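You operate a simulated robot arm through the tools that you are given. There is no shell and no other tool.

Carry out the task below with a simulated robot arm. There is one attempt and no reset: what you move stays moved.

## Task
The lit lane has run dry: release its cartons and pick the order.
Fine: pick into the orange tote; put the red lever back; press the green button once the cartons are in.

The check looks at the end state, three seconds after you hand in, the way a careful person would. Anything else that was tipped, shoved, dropped, spilled or broken makes it a failure.

## Robot
A 7-joint arm with a two-finger gripper, fixed in place. Base frame: the origin is at the foot of the arm, x ahead of it, y to its left, z up; the work surface is at about z = 0.33. Units: m, rad, N and s.
With the tool pointing down near the work surface it reaches from about 0.3 to 0.46 m from the base axis. Its first joint turns from -1.152 to 1.152 rad. Payload 2.45 kg.
Tool frame: the origin (TCP) lies between the finger pads and is the grasp point; the fingertips stand 0.026 m ahead of it; z points along the fingers, y is the line along which they close. The gripper opens to 0.096 m. The gripper's body begins 0.069 m behind the TCP.
Orientation is told as [roll, pitch, yaw] about the base's x, y, z axes, in that order, counted from this pose: with the fingers straight down and closing along the base's y, the tool's x points along the base's -x, its y along +y and its z along -z.

## Interface
- The arm moves only by the tool nudge_tool. Its argument "commands" is a list that holds one entry, the list of rows, each a list of 6 numbers: the shift along the base's x, y, z in m, then the turn, a rotation vector about the base's x, y, z in rad. In form: [[[tx, ty, tz, wx, wy, wz], ...]]. A call has 1 to 20 rows; each row shifts and turns the commanded pose from where the row before left it. "hand" is the closure in counts, from 0 (fully open) to 255 (shut), set as the call begins (left out, the last holds). A row lasts 0.2 s, in which the tool goes at most 0.05 m and 0.15 rad; a call with a longer step from one row to the next is refused whole, and so is a gripper value outside its range. Where a pose cannot be reached the arm comes as near as it can. A force on the tool above 60 N (or 10 N above the force at the start of the call, whichever is more), or a blocked arm, ends the call early, and 0.2 s more pass. Each finger halts on what it meets, pressing with about 44 N; the grip force reading is that of the motor and also rises with nothing between the fingers. The clock runs only during rows and for 0.2 s after the last one: add rows that do not move to give the fingers time. It gives the time, the measured TCP pose, the force on the tool (base axes), the opening and the grip force at its end, in the units of the frame above (readings bear some noise), with the torque about the TCP (base axes, N m) and any sound that the robot's microphone picked up.
- Cameras (640 x 400 px; columns grow to the right, rows downward): "scene" is fixed at [0.1582, -0.4131, 1.391]; the picture's right is [0.68, -0.74, 0.00], its down [-0.64, -0.59, -0.50] and it looks along [0.37, 0.34, -0.87] (base axes); focal length 352 px, centre (320, 200). "wrist" rides on the gripper at [0.082, 0.003, -0.098] in the tool frame; the picture's right is [-0.04, 1.00, 0.00], its down [-0.73, -0.03, -0.68] and it looks along [-0.68, -0.03, 0.73] (tool axes); focal length 256 px, centre (320, 200). There is no depth. A picture from a camera that has moved, and an enlarged one, comes with that camera's place and axes in the base frame and with its lens.
- grab_frame(camera): a new picture of that camera. It takes no simulated time.
- zoom(camera, box): a new picture of the part [left, top, right, bottom] of that camera's present view, enlarged. It takes no simulated time.
- sign_off(): hands the job in; it is judged then, once.

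Places have to be worked out from the pictures, the camera data and where the tool is seen. Open the gripper and draw the arm clear of the work before you hand the job in, unless the task says otherwise.

The tools are called after "Call:" as a command line: name --argument value ..., lists and objects as JSON in quotes. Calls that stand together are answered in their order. nudge_tool: Moves the arm, as the interface text tells. Its arguments: {"type":"object","properties":{"commands":{"type":"array","items":{"type":"array","items":{"type":"array","items":{"type":"number"}}}},"hand":{"type":"number"}},"required":["commands"]} The other tools are called the same way: grab_frame (camera) takes a picture; zoom (camera, box) takes an enlarged picture of a part of a camera's view; sign_off () hands the job in.

At the start:

```text
time: 0.0
tool_pos: [0.3393, -0.1498, 1.0457]
orientation: [0.001, 0.0, 0.001]
force: [0.1, -0.6, -0.3]
wrist_torque: [-0.03, -0.03, 0.04]
gripper_width: 0.096
gripper_force: 0.0
```

scene: 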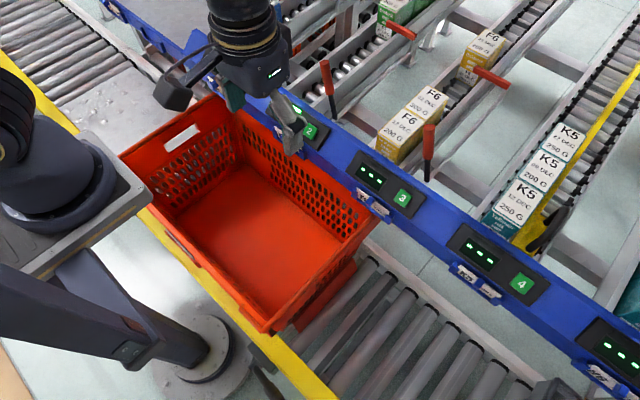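
wrist: 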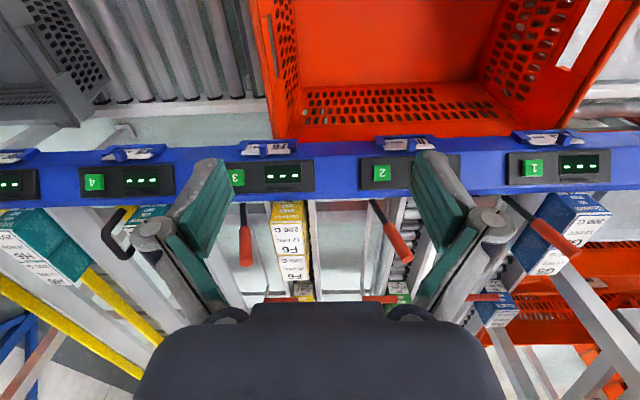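

I'll look at the displays and levers more closely first; the pictures show lanes 1–4 with displays on a blue rail and red levers behind it.

Call:
zoom --camera "scene" --box '[280, 60, 480, 220]'

Call:
zoom --camera "scene" --box '[440, 100, 640, 400]'

Call:
zoom --camera "wrist" --box '[0, 100, 320, 300]'

Call:
zoom --camera "wrist" --box '[320, 100, 640, 300]'

Call:
zoom --camera "scene" --box '[80, 0, 400, 200]'

```text
2.50 times, centred on (380, 140) of scene
camera zoom: at [0.1582, -0.4131, 1.391], right [0.68, -0.74, 0.0], down [-0.64, -0.59, -0.5], along [0.37, 0.34, -0.87], focal length 880 px, centre (170, 350)
```

zoom: 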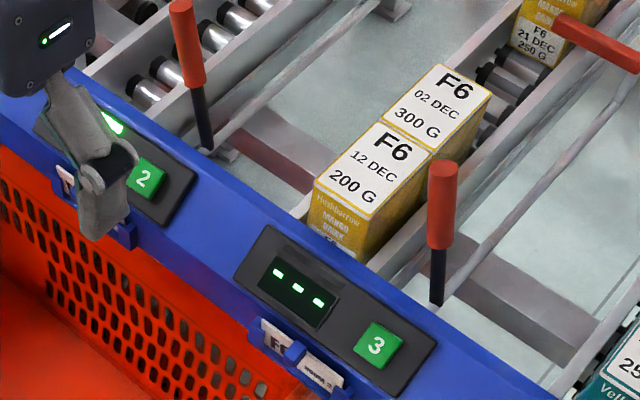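

```text
1.33 times, centred on (540, 250) of scene
camera zoom: at [0.1582, -0.4131, 1.391], right [0.68, -0.74, 0.0], down [-0.64, -0.59, -0.5], along [0.37, 0.34, -0.87], focal length 470 px, centre (27, 133)
```

zoom: 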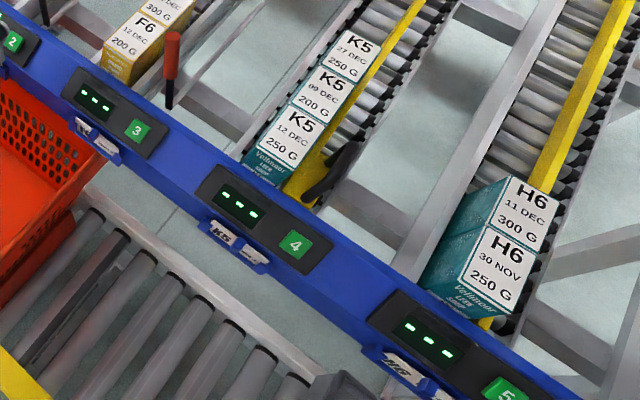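

```text
2.00 times, centred on (160, 200) of wrist
camera zoom: at [0.2577, -0.1464, 1.1433], right [0.04, 1.0, 0.0], down [0.73, -0.03, 0.68], along [0.68, -0.03, -0.73], focal length 512 px, centre (640, 200)
```

zoom: 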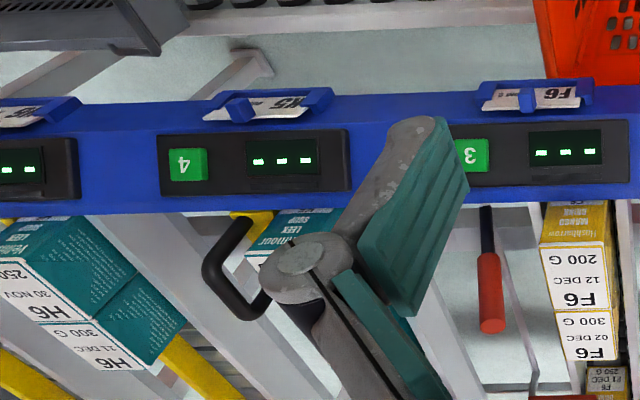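

```text
2.00 times, centred on (480, 200) of wrist
camera zoom: at [0.2577, -0.1464, 1.1433], right [0.04, 1.0, 0.0], down [0.73, -0.03, 0.68], along [0.68, -0.03, -0.73], focal length 512 px, centre (0, 200)
```

zoom: 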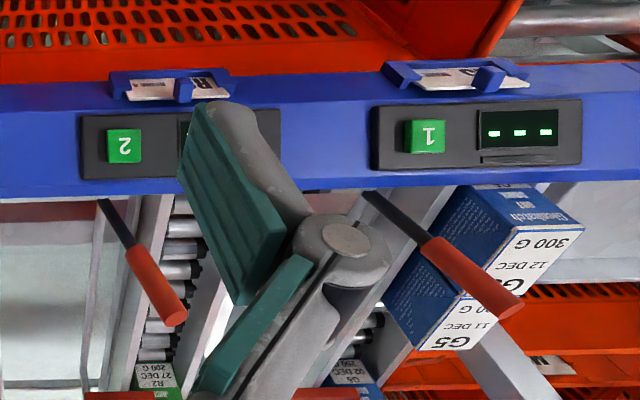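

```text
2.00 times, centred on (240, 100) of scene
camera zoom: at [0.1582, -0.4131, 1.391], right [0.68, -0.74, 0.0], down [-0.64, -0.59, -0.5], along [0.37, 0.34, -0.87], focal length 704 px, centre (480, 400)
```

zoom: 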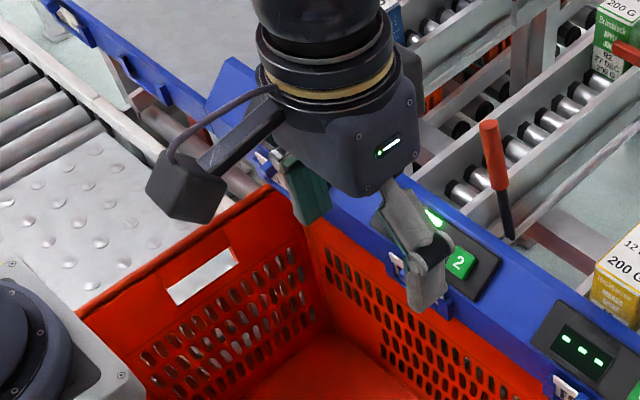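

The lane 1, 3, 4 and 5 displays read "---"; lane 2's is hidden behind a finger and its chute front looks empty. I move the arm a little sideways (+y) and back to uncover lane 2's display and its levers.

Call:
nudge_tool --commands '[[[0, 0.04, 0, 0, 0, 0], [0, 0.04, 0, 0, 0, 0], [0, 0.02, 0.02, 0, 0, 0]]]' --hand 0

Call:
grab_frame --camera "wrist"

Call:
grab_frame --camera "scene"

```text
time: 0.8
tool_pos: [0.3392, -0.0489, 1.0659]
orientation: [0.002, -0.002, -0.002]
force: [0.2, -0.5, 0.3]
wrist_torque: [0.01, -0.01, 0.0]
gripper_width: 0.0961
gripper_force: 0.1
```

```text
taken
camera wrist: at [0.2579, -0.046, 1.1631], right [0.04, 1.0, 0.0], down [0.73, -0.03, 0.68], along [0.68, -0.03, -0.73], focal length 256 px, centre (320, 200)
```

wrist: 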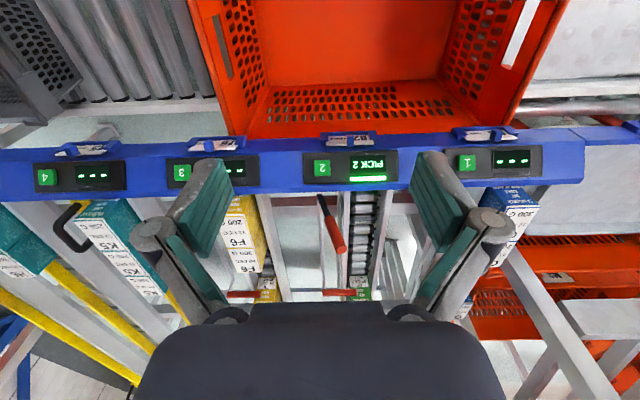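

```text
taken
```

scene: 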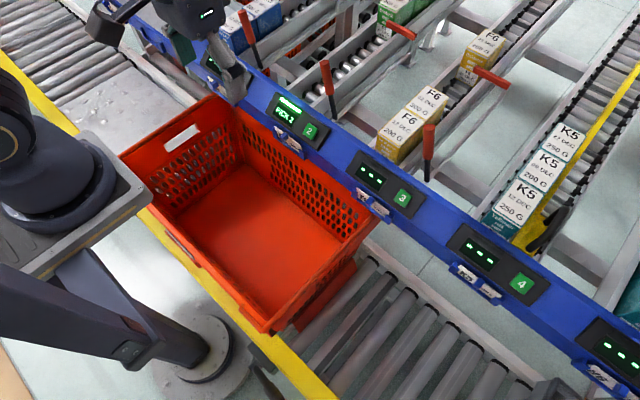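

Call:
zoom --camera "scene" --box '[230, 0, 470, 160]'

Call:
zoom --camera "wrist" --box '[240, 120, 480, 320]'

Call:
zoom --camera "scene" --box '[260, 80, 360, 170]'

```text
2.50 times, centred on (350, 80) of scene
camera zoom: at [0.1582, -0.4131, 1.391], right [0.68, -0.74, 0.0], down [-0.64, -0.59, -0.5], along [0.37, 0.34, -0.87], focal length 880 px, centre (245, 500)
```

zoom: 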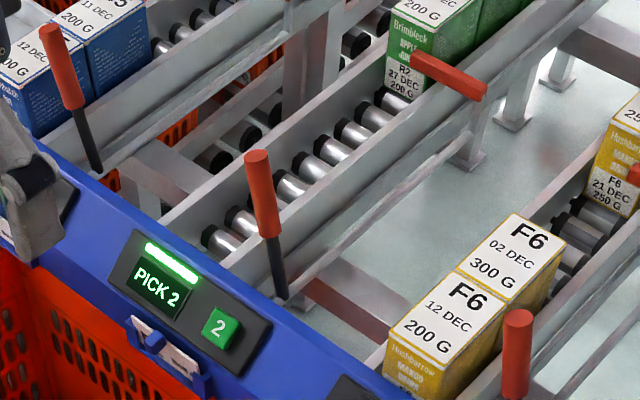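

```text
2.00 times, centred on (360, 220) of wrist
camera zoom: at [0.2579, -0.046, 1.1631], right [0.04, 1.0, 0.0], down [0.73, -0.03, 0.68], along [0.68, -0.03, -0.73], focal length 512 px, centre (240, 160)
```

zoom: 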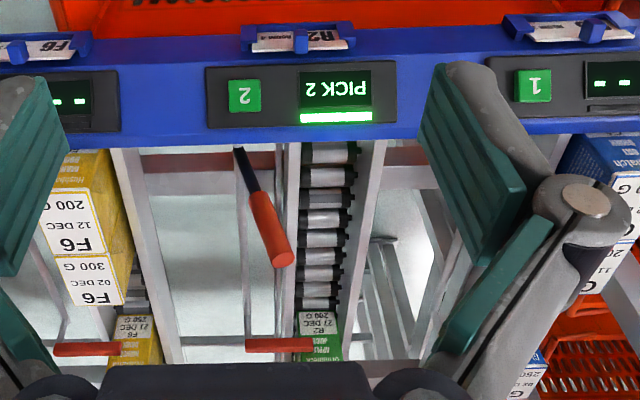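

```text
4.44 times, centred on (310, 125) of scene
camera zoom: at [0.1582, -0.4131, 1.391], right [0.68, -0.74, 0.0], down [-0.64, -0.59, -0.5], along [0.37, 0.34, -0.87], focal length 1565 px, centre (364, 533)
```

zoom: 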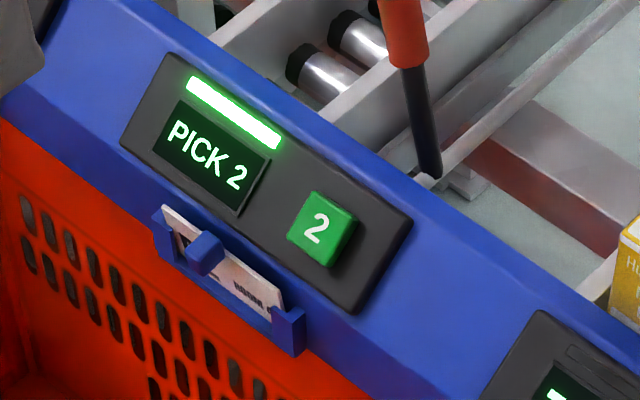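

Lane 2 is lit and shows "PICK 2"; its cartons (green R2) are held far up the lane by a red bar that seems tied by a rod to the upright red lever at about (0.59, -0.03, 0.92). I zoom in on the gate and the other levers before moving.

Call:
zoom --camera "scene" --box '[350, 0, 450, 62]'

Call:
zoom --camera "scene" --box '[380, 30, 540, 190]'

Call:
zoom --camera "wrist" --box '[290, 180, 410, 310]'

```text
6.40 times, centred on (400, 31) of scene
camera zoom: at [0.1582, -0.4131, 1.391], right [0.68, -0.74, 0.0], down [-0.64, -0.59, -0.5], along [0.37, 0.34, -0.87], focal length 2254 px, centre (-192, 1282)
```

zoom: 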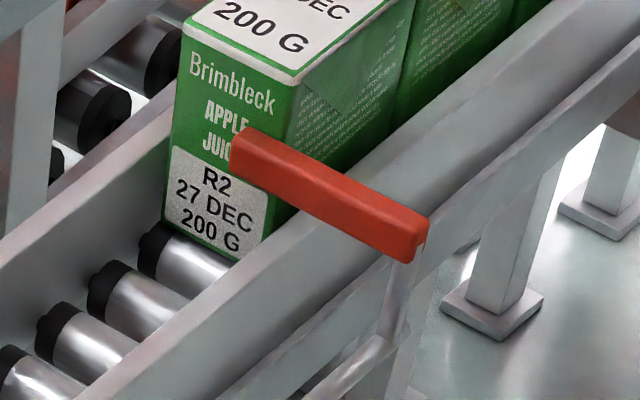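

```text
2.50 times, centred on (460, 110) of scene
camera zoom: at [0.1582, -0.4131, 1.391], right [0.68, -0.74, 0.0], down [-0.64, -0.59, -0.5], along [0.37, 0.34, -0.87], focal length 880 px, centre (-30, 425)
```

zoom: 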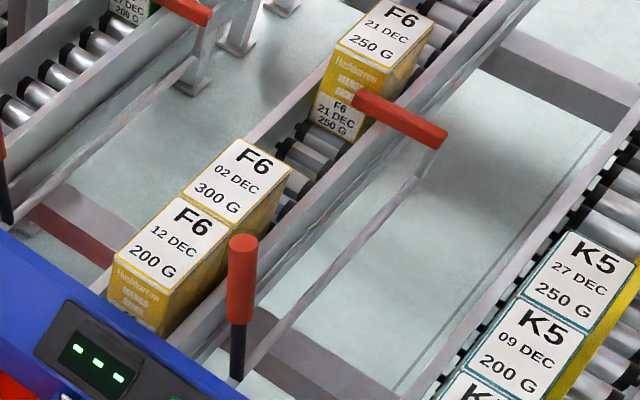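

```text
3.08 times, centred on (350, 245) of wrist
camera zoom: at [0.2579, -0.046, 1.1631], right [0.04, 1.0, 0.0], down [0.73, -0.03, 0.68], along [0.68, -0.03, -0.73], focal length 788 px, centre (228, 62)
```

zoom: 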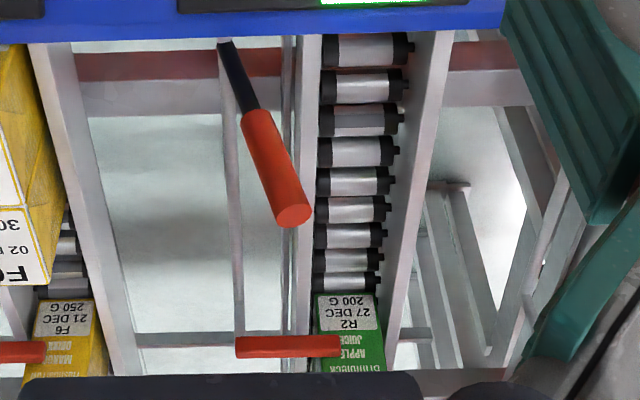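

The bar sits on a crank turned by a rod running along lane 2, so swinging the lever (now leaning ~15° toward +y) to -y should lift the bar clear. I move forward at height, staying above the lever top (~0.92), to test the reach and look closer.

Call:
nudge_tool --commands '[[[0.04, 0, 0, 0, 0, 0], [0.04, 0, 0, 0, 0, 0], [0.04, 0, 0, 0, 0, 0], [0.04, 0, 0, 0, 0, 0], [0, 0, 0, 0, 0, 0]]]' --hand 0

Call:
grab_frame --camera "wrist"

Call:
grab_frame --camera "scene"

```text
time: 2.0
tool_pos: [0.5008, -0.0484, 1.0656]
orientation: [0.0, 0.001, 0.001]
force: [0.3, 0.2, -0.2]
wrist_torque: [0.02, -0.03, 0.0]
gripper_width: 0.0958
gripper_force: 0.1
```

```text
taken
camera wrist: at [0.4191, -0.0453, 1.1628], right [0.04, 1.0, 0.0], down [0.73, -0.03, 0.68], along [0.68, -0.03, -0.73], focal length 256 px, centre (320, 200)
```

wrist: 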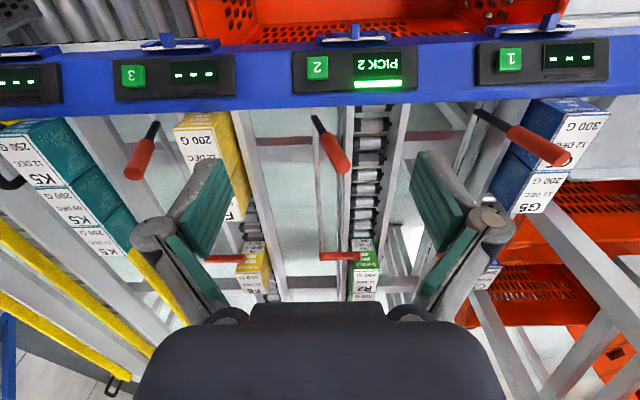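

```text
taken
```

scene: 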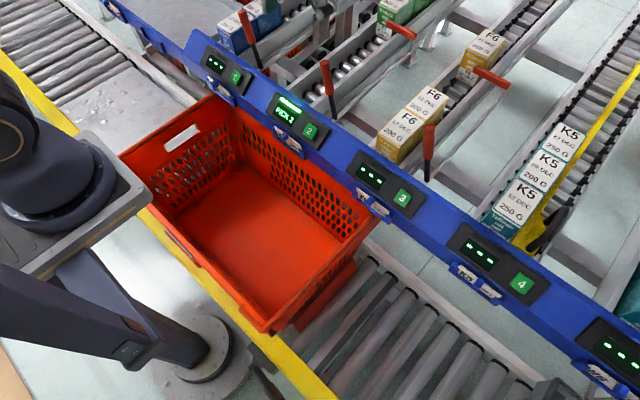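

The reading shows the tool reached (0.50, -0.05, 1.066) easily. I zoom in on the lever area in both views to refine its position.

Call:
zoom --camera "scene" --box '[260, 0, 420, 130]'

Call:
zoom --camera "wrist" --box '[260, 40, 420, 140]'

Call:
zoom --camera "wrist" --box '[220, 100, 420, 310]'

```text
3.08 times, centred on (340, 65) of scene
camera zoom: at [0.1582, -0.4131, 1.391], right [0.68, -0.74, 0.0], down [-0.64, -0.59, -0.5], along [0.37, 0.34, -0.87], focal length 1084 px, centre (258, 615)
```

zoom: 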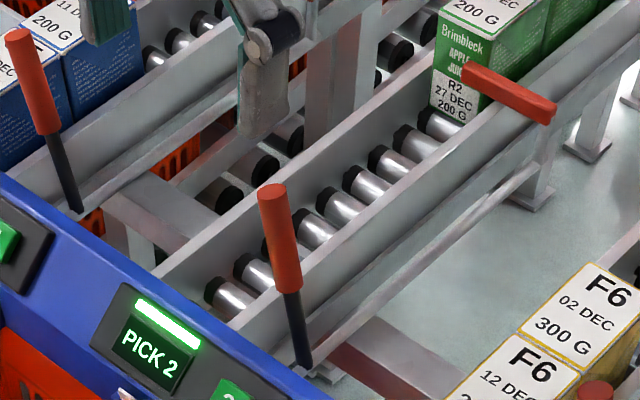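

```text
4.00 times, centred on (340, 90) of wrist
camera zoom: at [0.4191, -0.0453, 1.1628], right [0.04, 1.0, 0.0], down [0.73, -0.03, 0.68], along [0.68, -0.03, -0.73], focal length 1024 px, centre (240, 640)
```

zoom: 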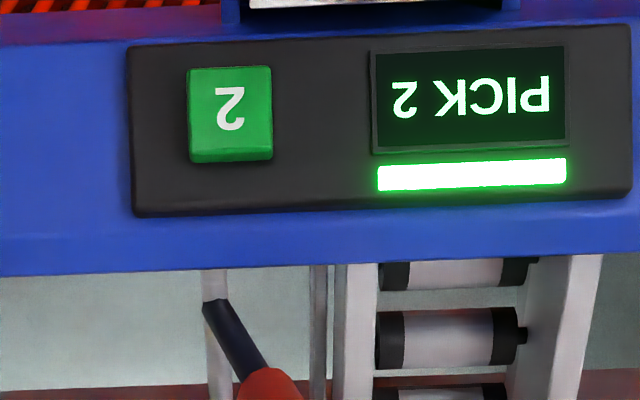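

```text
1.90 times, centred on (320, 205) of wrist
camera zoom: at [0.4191, -0.0453, 1.1628], right [0.04, 1.0, 0.0], down [0.73, -0.03, 0.68], along [0.68, -0.03, -0.73], focal length 488 px, centre (320, 190)
```

zoom: 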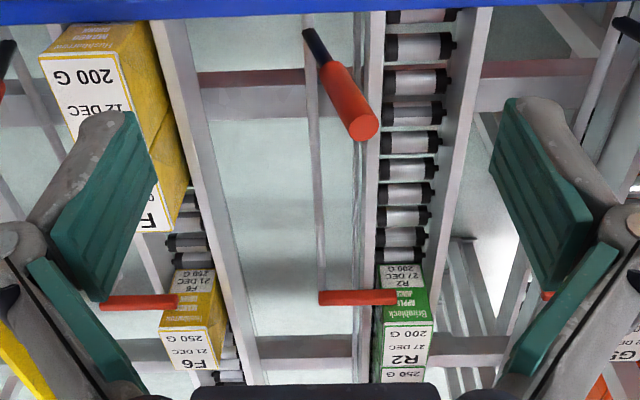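

The refined lever estimate: pivot about (0.594, -0.063, 0.785), handle top about (0.596, -0.026, 0.917), 18 mm thick. I move above it with the gripper fully open so that the fingers will straddle the handle.

Call:
nudge_tool --commands '[[[0.04, 0.005, 0, 0, 0, 0], [0.04, 0.005, 0, 0, 0, 0], [0.0145, 0.006, -0.02, 0, 0, 0], [0, 0, -0.025, 0, 0, 0], [0, 0, 0, 0, 0, 0]]]' --hand 0

Call:
grab_frame --camera "wrist"

Call:
grab_frame --camera "scene"

```text
time: 3.2
tool_pos: [0.5982, -0.0341, 1.0206]
orientation: [0.001, 0.0, -0.001]
force: [-0.5, 0.1, -0.9]
wrist_torque: [-0.01, -0.04, 0.0]
gripper_width: 0.0962
gripper_force: 0.0
```

```text
taken
camera wrist: at [0.5158, -0.0303, 1.1176], right [0.04, 1.0, 0.0], down [0.73, -0.03, 0.68], along [0.68, -0.03, -0.73], focal length 256 px, centre (320, 200)
```

wrist: 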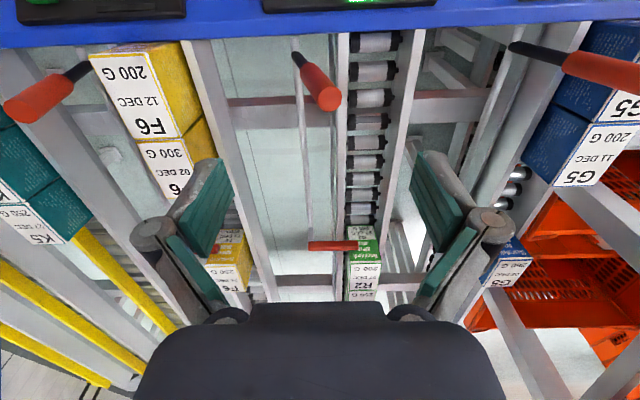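

```text
taken
```

scene: 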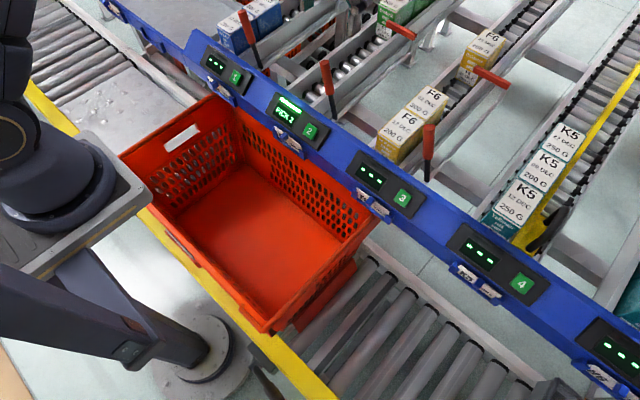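

The handle top is seen at about (0.596, -0.028, 0.917), almost directly under the open gripper. I descend to z ≈ 0.895 to straddle the handle.

Call:
nudge_tool --commands '[[[0, 0, -0.03, 0, 0, 0], [0, 0, -0.03, 0, 0, 0], [0, 0, -0.03, 0, 0, 0], [-0.001, 0, -0.03, 0, 0, 0], [0, 0, 0, 0, 0, 0]]]' --hand 0

Call:
grab_frame --camera "wrist"

Call:
zoom --camera "scene" --box '[260, 0, 420, 130]'

```text
time: 4.4
tool_pos: [0.5928, -0.0357, 0.8995]
orientation: [-0.001, 0.0, -0.001]
force: [-0.2, 0.5, -0.2]
wrist_torque: [-0.04, 0.02, 0.0]
gripper_width: 0.096
gripper_force: 0.0
```

```text
taken
camera wrist: at [0.5103, -0.032, 0.997], right [0.04, 1.0, 0.0], down [0.73, -0.03, 0.68], along [0.68, -0.03, -0.73], focal length 256 px, centre (320, 200)
```

wrist: 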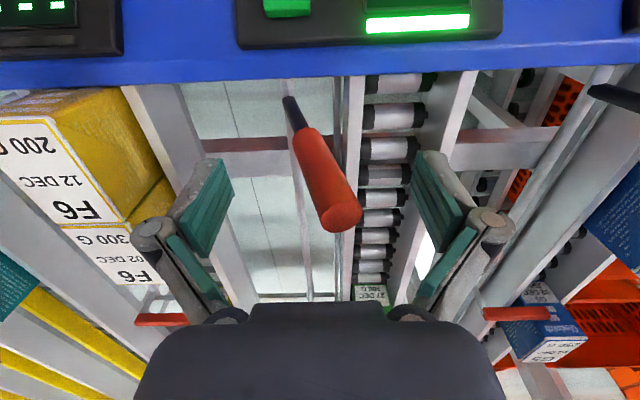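

```text
3.08 times, centred on (340, 65) of scene
camera zoom: at [0.1582, -0.4131, 1.391], right [0.68, -0.74, 0.0], down [-0.64, -0.59, -0.5], along [0.37, 0.34, -0.87], focal length 1084 px, centre (258, 615)
```

zoom: 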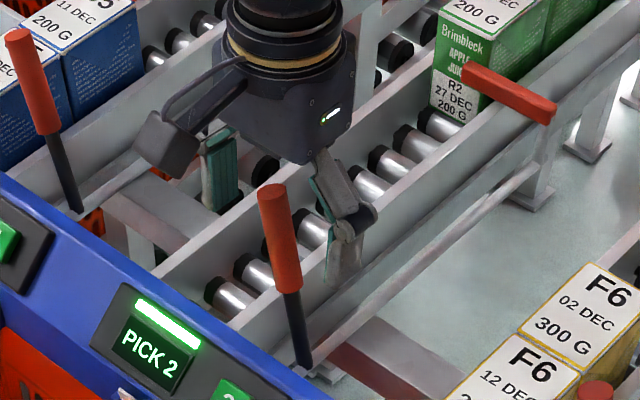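

The handle is between the fingers, but to swing it far to -y the outer finger would come near the F6 cartons (edge at y ≈ -0.183, top z ≈ 0.87). So I lift out, shift to the +y side of the lever and close the fingers to push with their slim closed tip.

Call:
nudge_tool --commands '[[[0, 0, 0.04, 0, 0, 0], [0, 0, 0.04, 0, 0, 0], [0, 0.03, 0, 0, 0, 0], [0.003, 0.03, 0, 0, 0, 0]]]' --hand 0

Call:
nudge_tool --commands '[[[0, 0, 0, 0, 0, 0], [0, 0, 0, 0, 0, 0], [0, 0, 0, 0, 0, 0], [0, 0, 0, 0, 0, 0], [0, 0, 0, 0, 0, 0], [0, 0, 0, 0, 0, 0]]]' --hand 255

Call:
nudge_tool --commands '[[[0, 0, -0.03, 0, 0, 0], [0, 0, -0.03, 0, 0, 0], [0, 0, -0.03, 0, 0, 0], [0, 0, 0, 0, 0, 0]]]' --hand 255

Call:
grab_frame --camera "wrist"

Call:
zoom --camera "scene" --box '[260, 0, 420, 130]'

```text
time: 5.4
tool_pos: [0.594, 0.0253, 0.9815]
orientation: [0.0, 0.0, -0.002]
force: [0.3, 0.6, 0.2]
wrist_torque: [-0.03, 0.01, -0.02]
gripper_width: 0.096
gripper_force: 0.1
```

```text
time: 6.8
tool_pos: [0.5949, 0.0259, 0.9812]
orientation: [0.0, 0.0, 0.0]
force: [-0.6, 0.1, 0.5]
wrist_torque: [-0.03, 0.0, 0.0]
gripper_width: 0.0
gripper_force: 28.2
```

```text
time: 7.8
tool_pos: [0.5932, 0.0256, 0.889]
orientation: [0.0, -0.002, -0.001]
force: [0.0, -0.1, 0.2]
wrist_torque: [0.02, -0.01, -0.02]
gripper_width: 0.0
gripper_force: 28.1
```

```text
taken
camera wrist: at [0.5118, 0.0283, 0.9868], right [0.04, 1.0, 0.0], down [0.73, -0.03, 0.68], along [0.68, -0.03, -0.73], focal length 256 px, centre (320, 200)
```

wrist: 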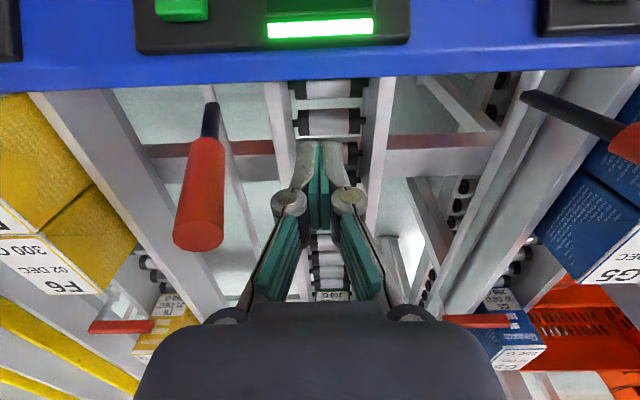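

```text
3.08 times, centred on (340, 65) of scene
camera zoom: at [0.1582, -0.4131, 1.391], right [0.68, -0.74, 0.0], down [-0.64, -0.59, -0.5], along [0.37, 0.34, -0.87], focal length 1084 px, centre (258, 615)
```

zoom: 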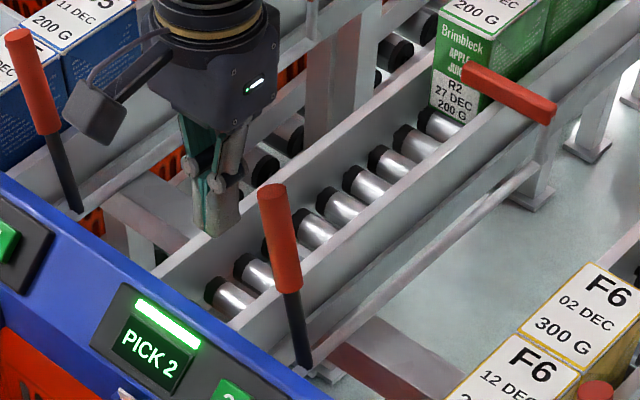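

Fingers are closed on the +y side of the lever at z ≈ 0.889. I push gently toward -y and watch the force.

Call:
nudge_tool --commands '[[[0.001, -0.015, 0, 0, 0, 0], [0, -0.015, 0, 0, 0, 0], [0, -0.01, 0, 0, 0, 0], [0, -0.01, 0, 0, 0, 0], [0, -0.01, 0, 0, 0, 0], [0, 0, 0, 0, 0, 0]]]' --hand 255

Call:
grab_frame --camera "wrist"

Call:
zoom --camera "scene" --box '[260, 0, 420, 130]'

```text
time: 9.2
tool_pos: [0.598, -0.0337, 0.8916]
orientation: [0.001, 0.0, 0.001]
force: [-0.7, -0.4, 0.2]
wrist_torque: [-0.01, 0.0, -0.02]
gripper_width: 0.0
gripper_force: 28.6
```

```text
taken
camera wrist: at [0.5156, -0.0307, 0.9878], right [0.04, 1.0, 0.0], down [0.73, -0.03, 0.68], along [0.68, -0.03, -0.73], focal length 256 px, centre (320, 200)
```

wrist: 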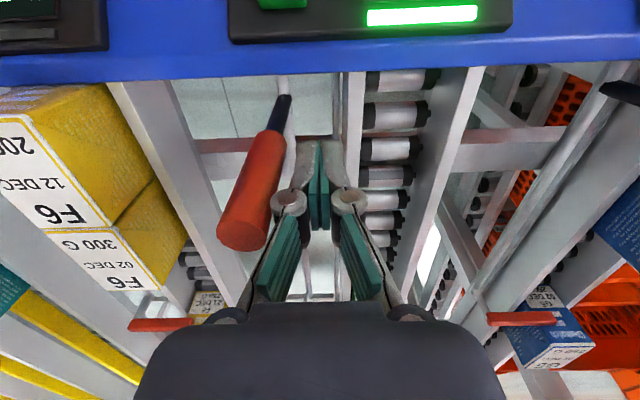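

```text
3.08 times, centred on (340, 65) of scene
camera zoom: at [0.1582, -0.4131, 1.391], right [0.68, -0.74, 0.0], down [-0.64, -0.59, -0.5], along [0.37, 0.34, -0.87], focal length 1084 px, centre (258, 615)
```

zoom: 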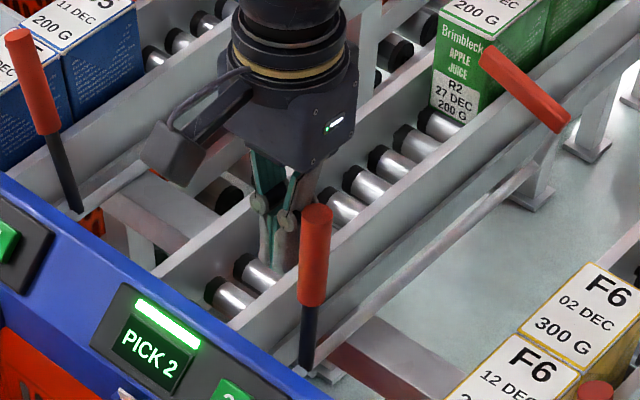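

The lever swings freely (now about upright) and the red bar is rising away from the carton. I keep pushing to -y in small steps, lowering slightly as the handle tip arcs down.

Call:
nudge_tool --commands '[[[0, -0.01, -0.003, 0, 0, 0], [0, -0.01, -0.003, 0, 0, 0], [0, -0.01, -0.004, 0, 0, 0], [0, -0.01, -0.005, 0, 0, 0], [0, 0, 0, 0, 0, 0]]]' --hand 255

Call:
grab_frame --camera "wrist"

Call:
zoom --camera "scene" --box '[260, 0, 420, 130]'

```text
time: 10.4
tool_pos: [0.5985, -0.0709, 0.8749]
orientation: [0.002, 0.0, 0.0]
force: [-1.1, 3.9, 2.8]
wrist_torque: [0.04, 0.04, -0.01]
gripper_width: 0.0
gripper_force: 28.8
```

```text
taken
camera wrist: at [0.5155, -0.0686, 0.9725], right [0.04, 1.0, 0.0], down [0.73, -0.03, 0.68], along [0.68, -0.03, -0.73], focal length 256 px, centre (320, 200)
```

wrist: 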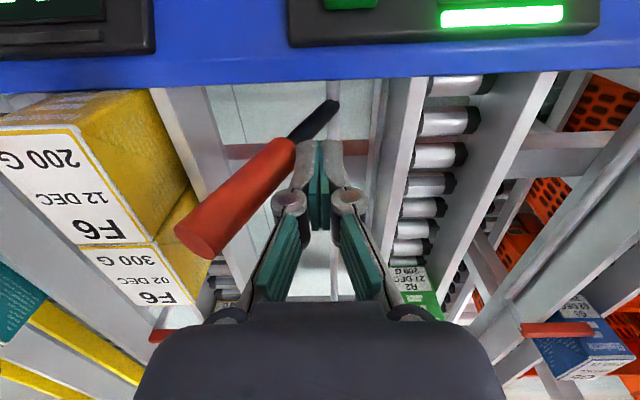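

```text
3.08 times, centred on (340, 65) of scene
camera zoom: at [0.1581, -0.413, 1.391], right [0.68, -0.74, 0.0], down [-0.64, -0.59, -0.5], along [0.37, 0.34, -0.87], focal length 1084 px, centre (258, 615)
```

zoom: 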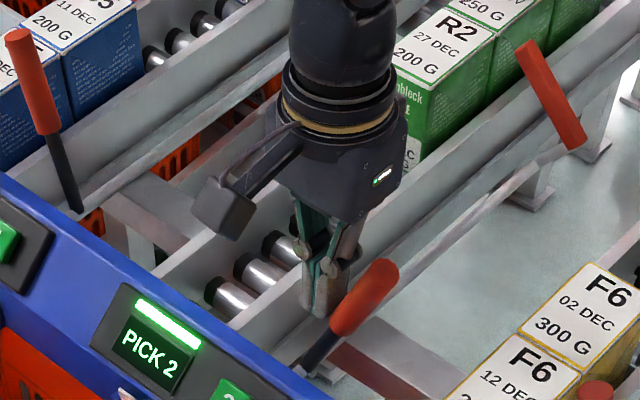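

The gate bar has swung clear and the R2 cartons have begun rolling. I hold still and watch them come down.

Call:
nudge_tool --commands '[[[0, 0, 0, 0, 0, 0], [0, 0, 0, 0, 0, 0]]]' --hand 255

Call:
grab_frame --camera "scene"

Call:
grab_frame --camera "wrist"

```text
time: 11.0
tool_pos: [0.597, -0.0719, 0.8752]
orientation: [0.002, -0.001, -0.001]
force: [-0.3, 5.3, 2.9]
wrist_torque: [0.07, 0.04, -0.02]
gripper_width: 0.0
gripper_force: 28.5
```

```text
taken
```

scene: 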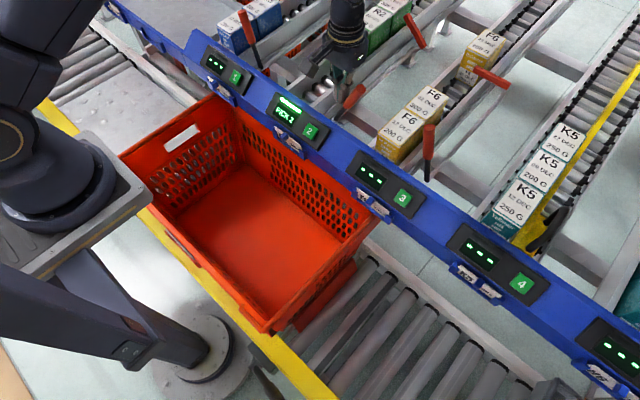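

```text
taken
camera wrist: at [0.5156, -0.0686, 0.9725], right [0.04, 1.0, 0.0], down [0.73, -0.03, 0.68], along [0.68, -0.03, -0.73], focal length 256 px, centre (320, 200)
```

wrist: 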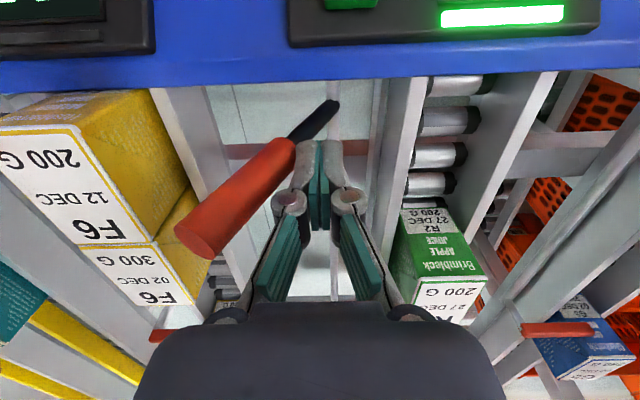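

The lead R2 carton is rolling slowly down toward the front. I keep holding the lever open for another second or so.

Call:
nudge_tool --commands '[[[0, 0, 0, 0, 0, 0], [0, 0, 0, 0, 0, 0], [0, 0, 0, 0, 0, 0], [0, 0, 0, 0, 0, 0]]]' --hand 255

Call:
grab_frame --camera "wrist"

Call:
zoom --camera "scene" --box '[300, 0, 480, 120]'

```text
time: 12.0
tool_pos: [0.5976, -0.0701, 0.8752]
orientation: [-0.002, 0.0, 0.0]
force: [0.3, 7.9, 0.5]
wrist_torque: [0.15, 0.01, -0.03]
gripper_width: 0.0
gripper_force: 28.6
```

```text
taken
camera wrist: at [0.5156, -0.0687, 0.9725], right [0.04, 1.0, 0.0], down [0.73, -0.03, 0.68], along [0.68, -0.03, -0.73], focal length 256 px, centre (320, 200)
```

wrist: 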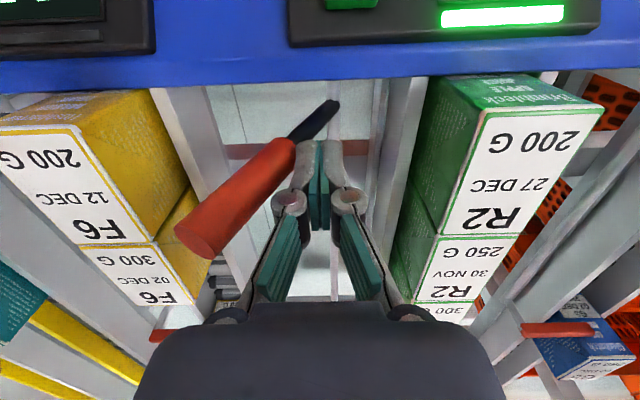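

```text
3.33 times, centred on (390, 60) of scene
camera zoom: at [0.1582, -0.4129, 1.391], right [0.68, -0.74, 0.0], down [-0.64, -0.59, -0.5], along [0.37, 0.34, -0.87], focal length 1174 px, centre (87, 667)
```

zoom: 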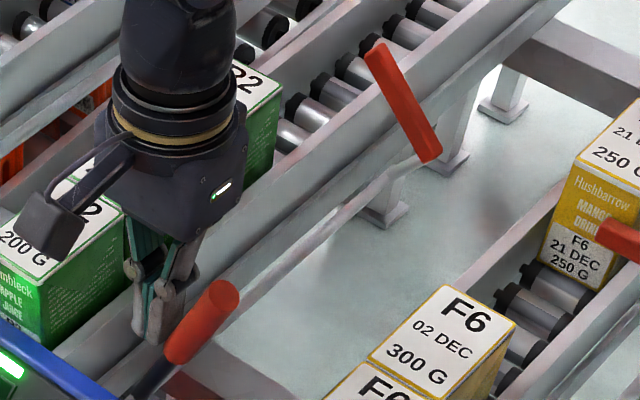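

All three R2 cartons (27 DEC 200 G, 30 NOV 250 G, and a third 300 G) have rolled to the front, well clear of the gate bar. I back off a little to see whether the lever stays where it is.

Call:
nudge_tool --commands '[[[0, 0.01, 0.01, 0, 0, 0], [0, 0.01, 0.02, 0, 0, 0], [0, 0, 0.03, 0, 0, 0], [0, 0, 0.03, 0, 0, 0], [0, 0, 0.03, 0, 0, 0]]]' --hand 255

Call:
grab_frame --camera "wrist"

Call:
zoom --camera "scene" --box '[260, 0, 460, 130]'

Call:
zoom --camera "scene" --box '[250, 80, 330, 170]'

```text
time: 13.2
tool_pos: [0.5957, -0.0523, 0.9943]
orientation: [0.0, -0.001, 0.001]
force: [0.0, -0.6, 0.1]
wrist_torque: [-0.03, 0.01, 0.03]
gripper_width: 0.0
gripper_force: 28.5
```

```text
taken
camera wrist: at [0.5135, -0.0495, 1.0922], right [0.04, 1.0, 0.0], down [0.73, -0.03, 0.68], along [0.68, -0.03, -0.73], focal length 256 px, centre (320, 200)
```

wrist: 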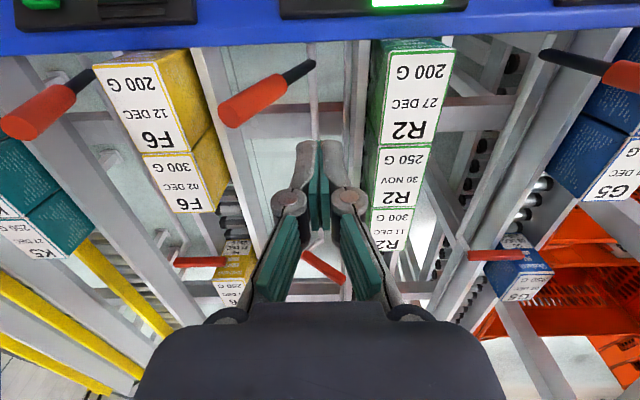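

```text
3.08 times, centred on (360, 65) of scene
camera zoom: at [0.1582, -0.4131, 1.391], right [0.68, -0.74, 0.0], down [-0.64, -0.59, -0.5], along [0.37, 0.34, -0.87], focal length 1084 px, centre (197, 615)
```

zoom: 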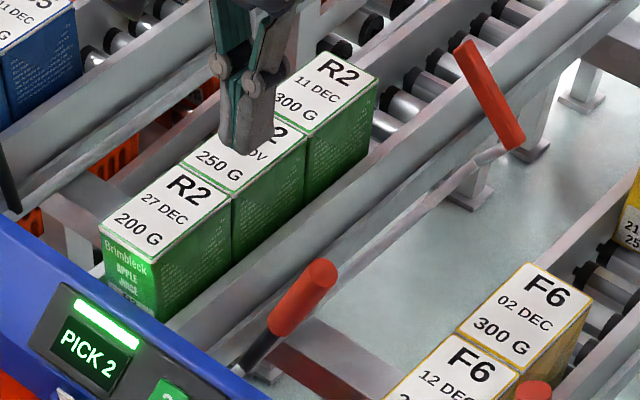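

```text
4.44 times, centred on (290, 125) of scene
camera zoom: at [0.1582, -0.4131, 1.391], right [0.68, -0.74, 0.0], down [-0.64, -0.59, -0.5], along [0.37, 0.34, -0.87], focal length 1565 px, centre (453, 533)
```

zoom: 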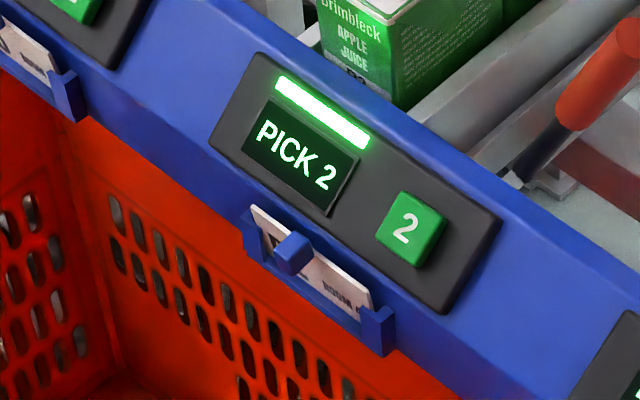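

The lever stays at about -24°, and the three cartons sit at the lane front clear of the gate. I cross over the lever at height, come down on its -y side and get ready to push it back.

Call:
nudge_tool --commands '[[[0, -0.035, 0.005, 0, 0, 0], [0, -0.035, 0, 0, 0, 0], [0, -0.03, 0, 0, 0, 0], [0, 0, 0, 0, 0, 0], [0, 0, -0.03, 0, 0, 0], [0, 0, -0.03, 0, 0, 0], [0, 0, -0.03, 0, 0, 0], [0, 0, 0, 0, 0, 0]]]' --hand 255

Call:
grab_frame --camera "wrist"

Call:
zoom --camera "scene" --box '[260, 0, 460, 130]'

```text
time: 15.0
tool_pos: [0.5974, -0.1497, 0.9119]
orientation: [0.001, 0.0, 0.0]
force: [-0.5, 0.1, 0.4]
wrist_torque: [0.01, -0.01, 0.04]
gripper_width: 0.0
gripper_force: 28.3
```

```text
taken
camera wrist: at [0.5158, -0.1471, 1.0093], right [0.04, 1.0, 0.0], down [0.73, -0.03, 0.68], along [0.68, -0.03, -0.73], focal length 256 px, centre (320, 200)
```

wrist: 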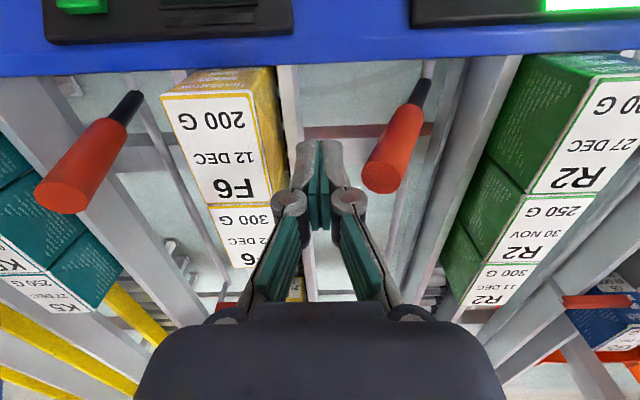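

```text
3.08 times, centred on (360, 65) of scene
camera zoom: at [0.1582, -0.4131, 1.391], right [0.68, -0.74, 0.0], down [-0.64, -0.59, -0.5], along [0.37, 0.34, -0.87], focal length 1084 px, centre (197, 615)
```

zoom: 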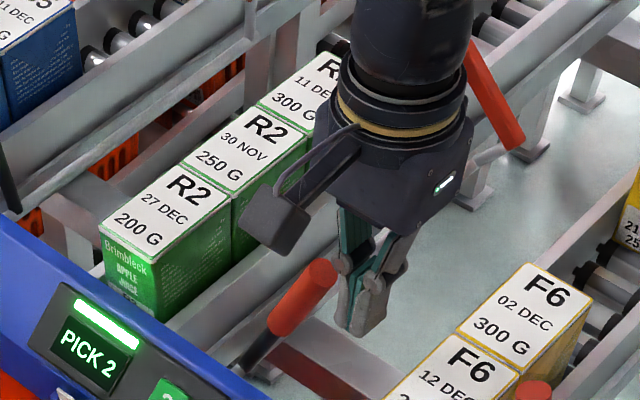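

The closed fingers are on the -y side of the lever with clear space around. I push it back toward +y in small steps to its rest lean.

Call:
nudge_tool --commands '[[[0, 0.015, 0, 0, 0, 0], [0, 0.012, 0, 0, 0, 0], [0, 0.012, 0, 0, 0, 0], [0, 0.012, 0, 0, 0, 0], [0, 0.012, -0.002, 0, 0, 0], [0, 0.012, -0.003, 0, 0, 0], [0, 0.01, -0.003, 0, 0, 0], [0, 0, 0, 0, 0, 0]]]' --hand 255

Call:
grab_frame --camera "wrist"

Call:
zoom --camera "scene" --box '[260, 0, 460, 130]'

```text
time: 16.8
tool_pos: [0.596, -0.0667, 0.9019]
orientation: [0.001, -0.001, 0.0]
force: [0.0, 0.3, 0.5]
wrist_torque: [0.02, -0.02, 0.0]
gripper_width: 0.0
gripper_force: 27.9
```

```text
taken
camera wrist: at [0.5149, -0.0637, 0.9992], right [0.04, 1.0, 0.0], down [0.73, -0.03, 0.68], along [0.68, -0.03, -0.73], focal length 256 px, centre (320, 200)
```

wrist: 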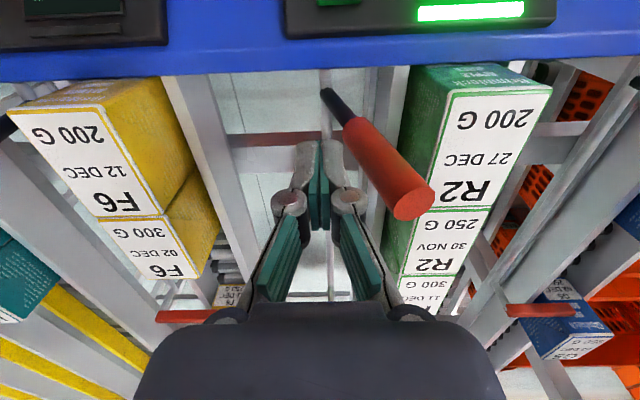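

```text
3.08 times, centred on (360, 65) of scene
camera zoom: at [0.1582, -0.4131, 1.391], right [0.68, -0.74, 0.0], down [-0.64, -0.59, -0.5], along [0.37, 0.34, -0.87], focal length 1084 px, centre (197, 615)
```

zoom: 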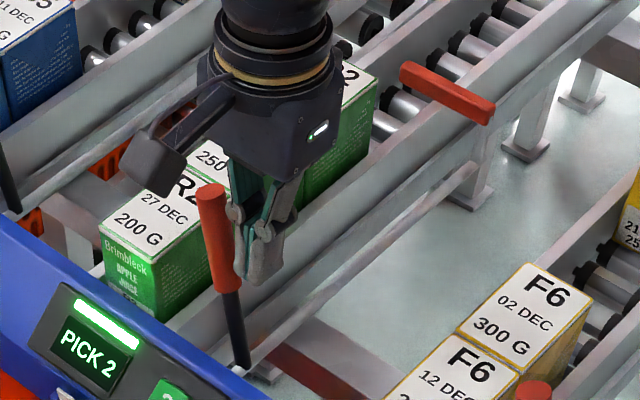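

The lever has snapped back to its original lean (top at y ≈ -0.026) and the red bar is back across the lane. I lift away, back off and take a look at the rail card and the tote.

Call:
nudge_tool --commands '[[[0, -0.01, 0.01, 0, 0, 0], [0, 0, 0.04, 0, 0, 0], [0, 0, 0.04, 0, 0, 0], [0, 0, 0.04, 0, 0, 0], [-0.04, 0.02, 0.02, 0, 0, 0], [-0.04, 0.02, 0.02, 0, 0, 0], [-0.04, 0.02, 0, 0, 0, 0], [-0.04, 0.02, 0, 0, 0, 0], [-0.04, 0, 0, 0, 0, 0], [-0.03, 0, 0, 0, 0, 0], [0, 0, 0, 0, 0, 0]]]' --hand 0

Call:
grab_frame --camera "wrist"

Call:
grab_frame --camera "scene"

```text
time: 19.2
tool_pos: [0.3691, 0.0024, 1.0726]
orientation: [0.0, 0.0, 0.001]
force: [-0.5, 1.3, 0.0]
wrist_torque: [0.04, 0.01, 0.03]
gripper_width: 0.0959
gripper_force: 0.1
```

```text
taken
camera wrist: at [0.2869, 0.0057, 1.1697], right [0.04, 1.0, 0.0], down [0.73, -0.03, 0.68], along [0.68, -0.03, -0.73], focal length 256 px, centre (320, 200)
```

wrist: 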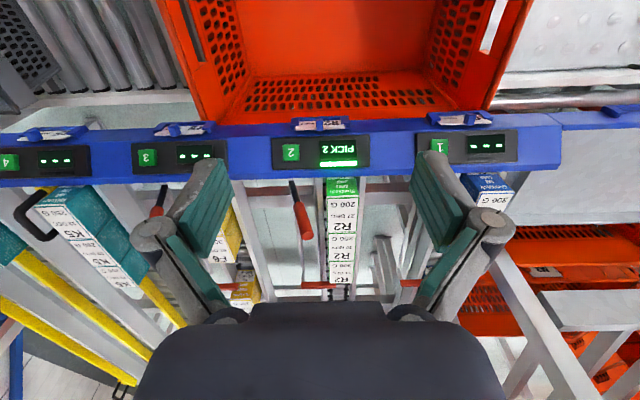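

```text
taken
```

scene: 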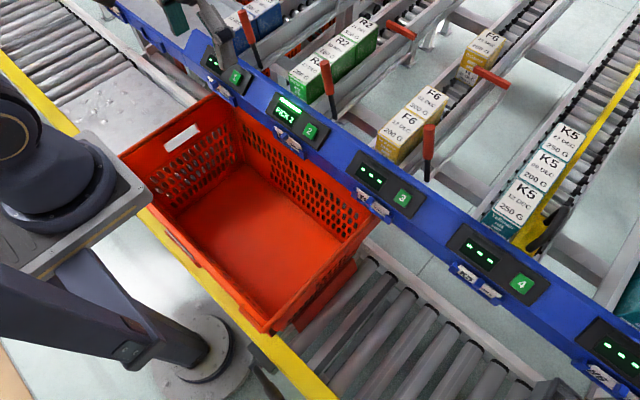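

Call:
zoom --camera "wrist" --box '[270, 100, 370, 180]'

Call:
zoom --camera "wrist" --box '[280, 110, 360, 140]'

Call:
zoom --camera "wrist" --box '[130, 0, 560, 140]'

Call:
zoom --camera "scene" --box '[260, 0, 420, 130]'

```text
5.00 times, centred on (320, 140) of wrist
camera zoom: at [0.2869, 0.0057, 1.1697], right [0.04, 1.0, 0.0], down [0.73, -0.03, 0.68], along [0.68, -0.03, -0.73], focal length 1280 px, centre (320, 500)
```

zoom: 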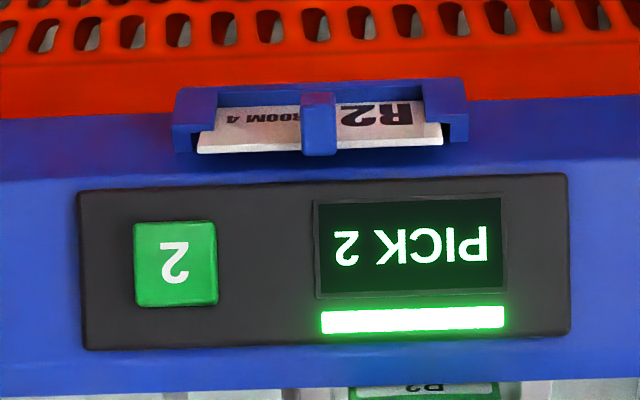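

```text
8.00 times, centred on (320, 125) of wrist
camera zoom: at [0.2869, 0.0057, 1.1697], right [0.04, 1.0, 0.0], down [0.73, -0.03, 0.68], along [0.68, -0.03, -0.73], focal length 2048 px, centre (320, 800)
```

zoom: 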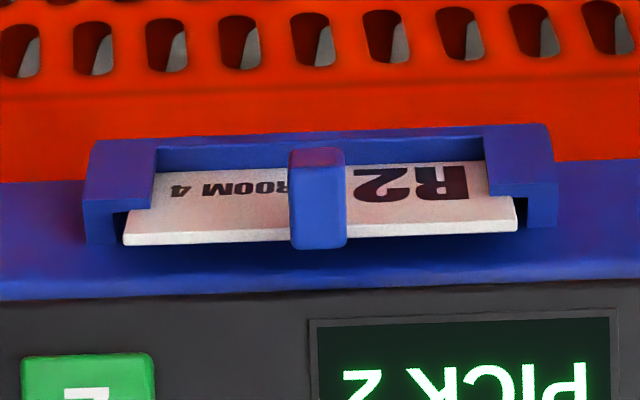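

```text
1.49 times, centred on (345, 70) of wrist
camera zoom: at [0.2869, 0.0057, 1.1697], right [0.04, 1.0, 0.0], down [0.73, -0.03, 0.68], along [0.68, -0.03, -0.73], focal length 381 px, centre (283, 394)
```

zoom: 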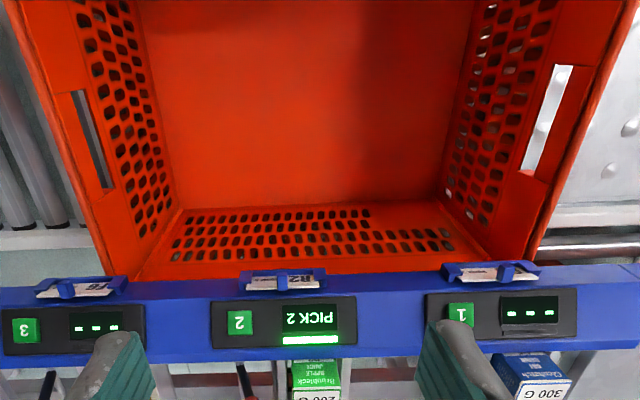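

```text
3.08 times, centred on (340, 65) of scene
camera zoom: at [0.1582, -0.4131, 1.391], right [0.68, -0.74, 0.0], down [-0.64, -0.59, -0.5], along [0.37, 0.34, -0.87], focal length 1084 px, centre (258, 615)
```

zoom: 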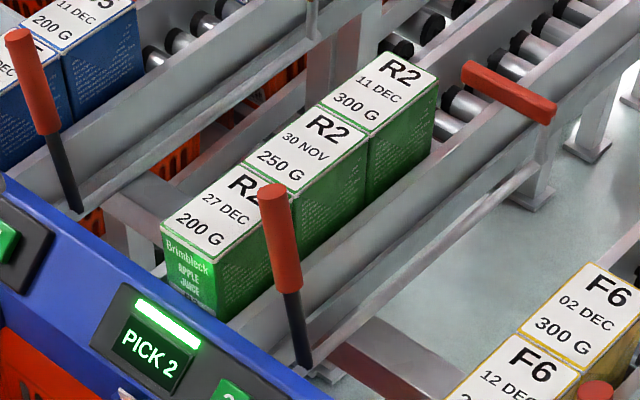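

The card reads "R2 … ROOM 4", so nothing there overrides taking the front two cartons (27 DEC and 30 NOV). I look closely at the tote to locate its rim and floor before picking.

Call:
zoom --camera "scene" --box '[100, 80, 400, 350]'

Call:
zoom --camera "scene" --box '[230, 200, 400, 360]'

```text
1.48 times, centred on (250, 215) of scene
camera zoom: at [0.1582, -0.4131, 1.391], right [0.68, -0.74, 0.0], down [-0.64, -0.59, -0.5], along [0.37, 0.34, -0.87], focal length 522 px, centre (424, 178)
```

zoom: 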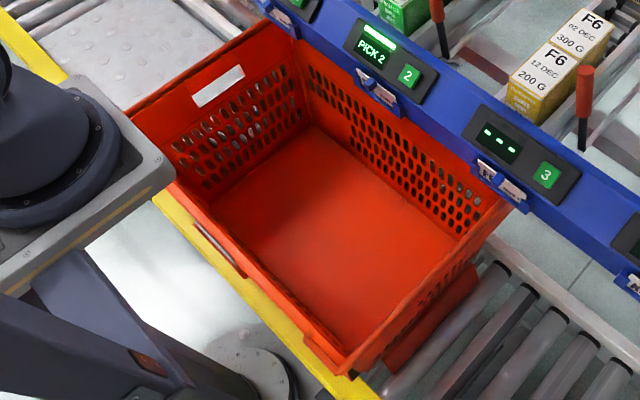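

```text
2.50 times, centred on (315, 280) of scene
camera zoom: at [0.1582, -0.4131, 1.391], right [0.68, -0.74, 0.0], down [-0.64, -0.59, -0.5], along [0.37, 0.34, -0.87], focal length 880 px, centre (332, 0)
```

zoom: 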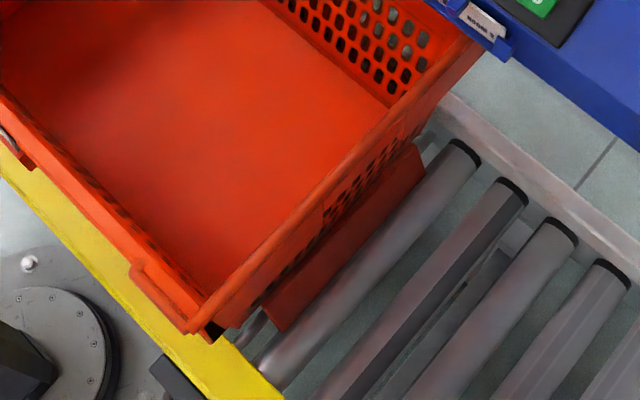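

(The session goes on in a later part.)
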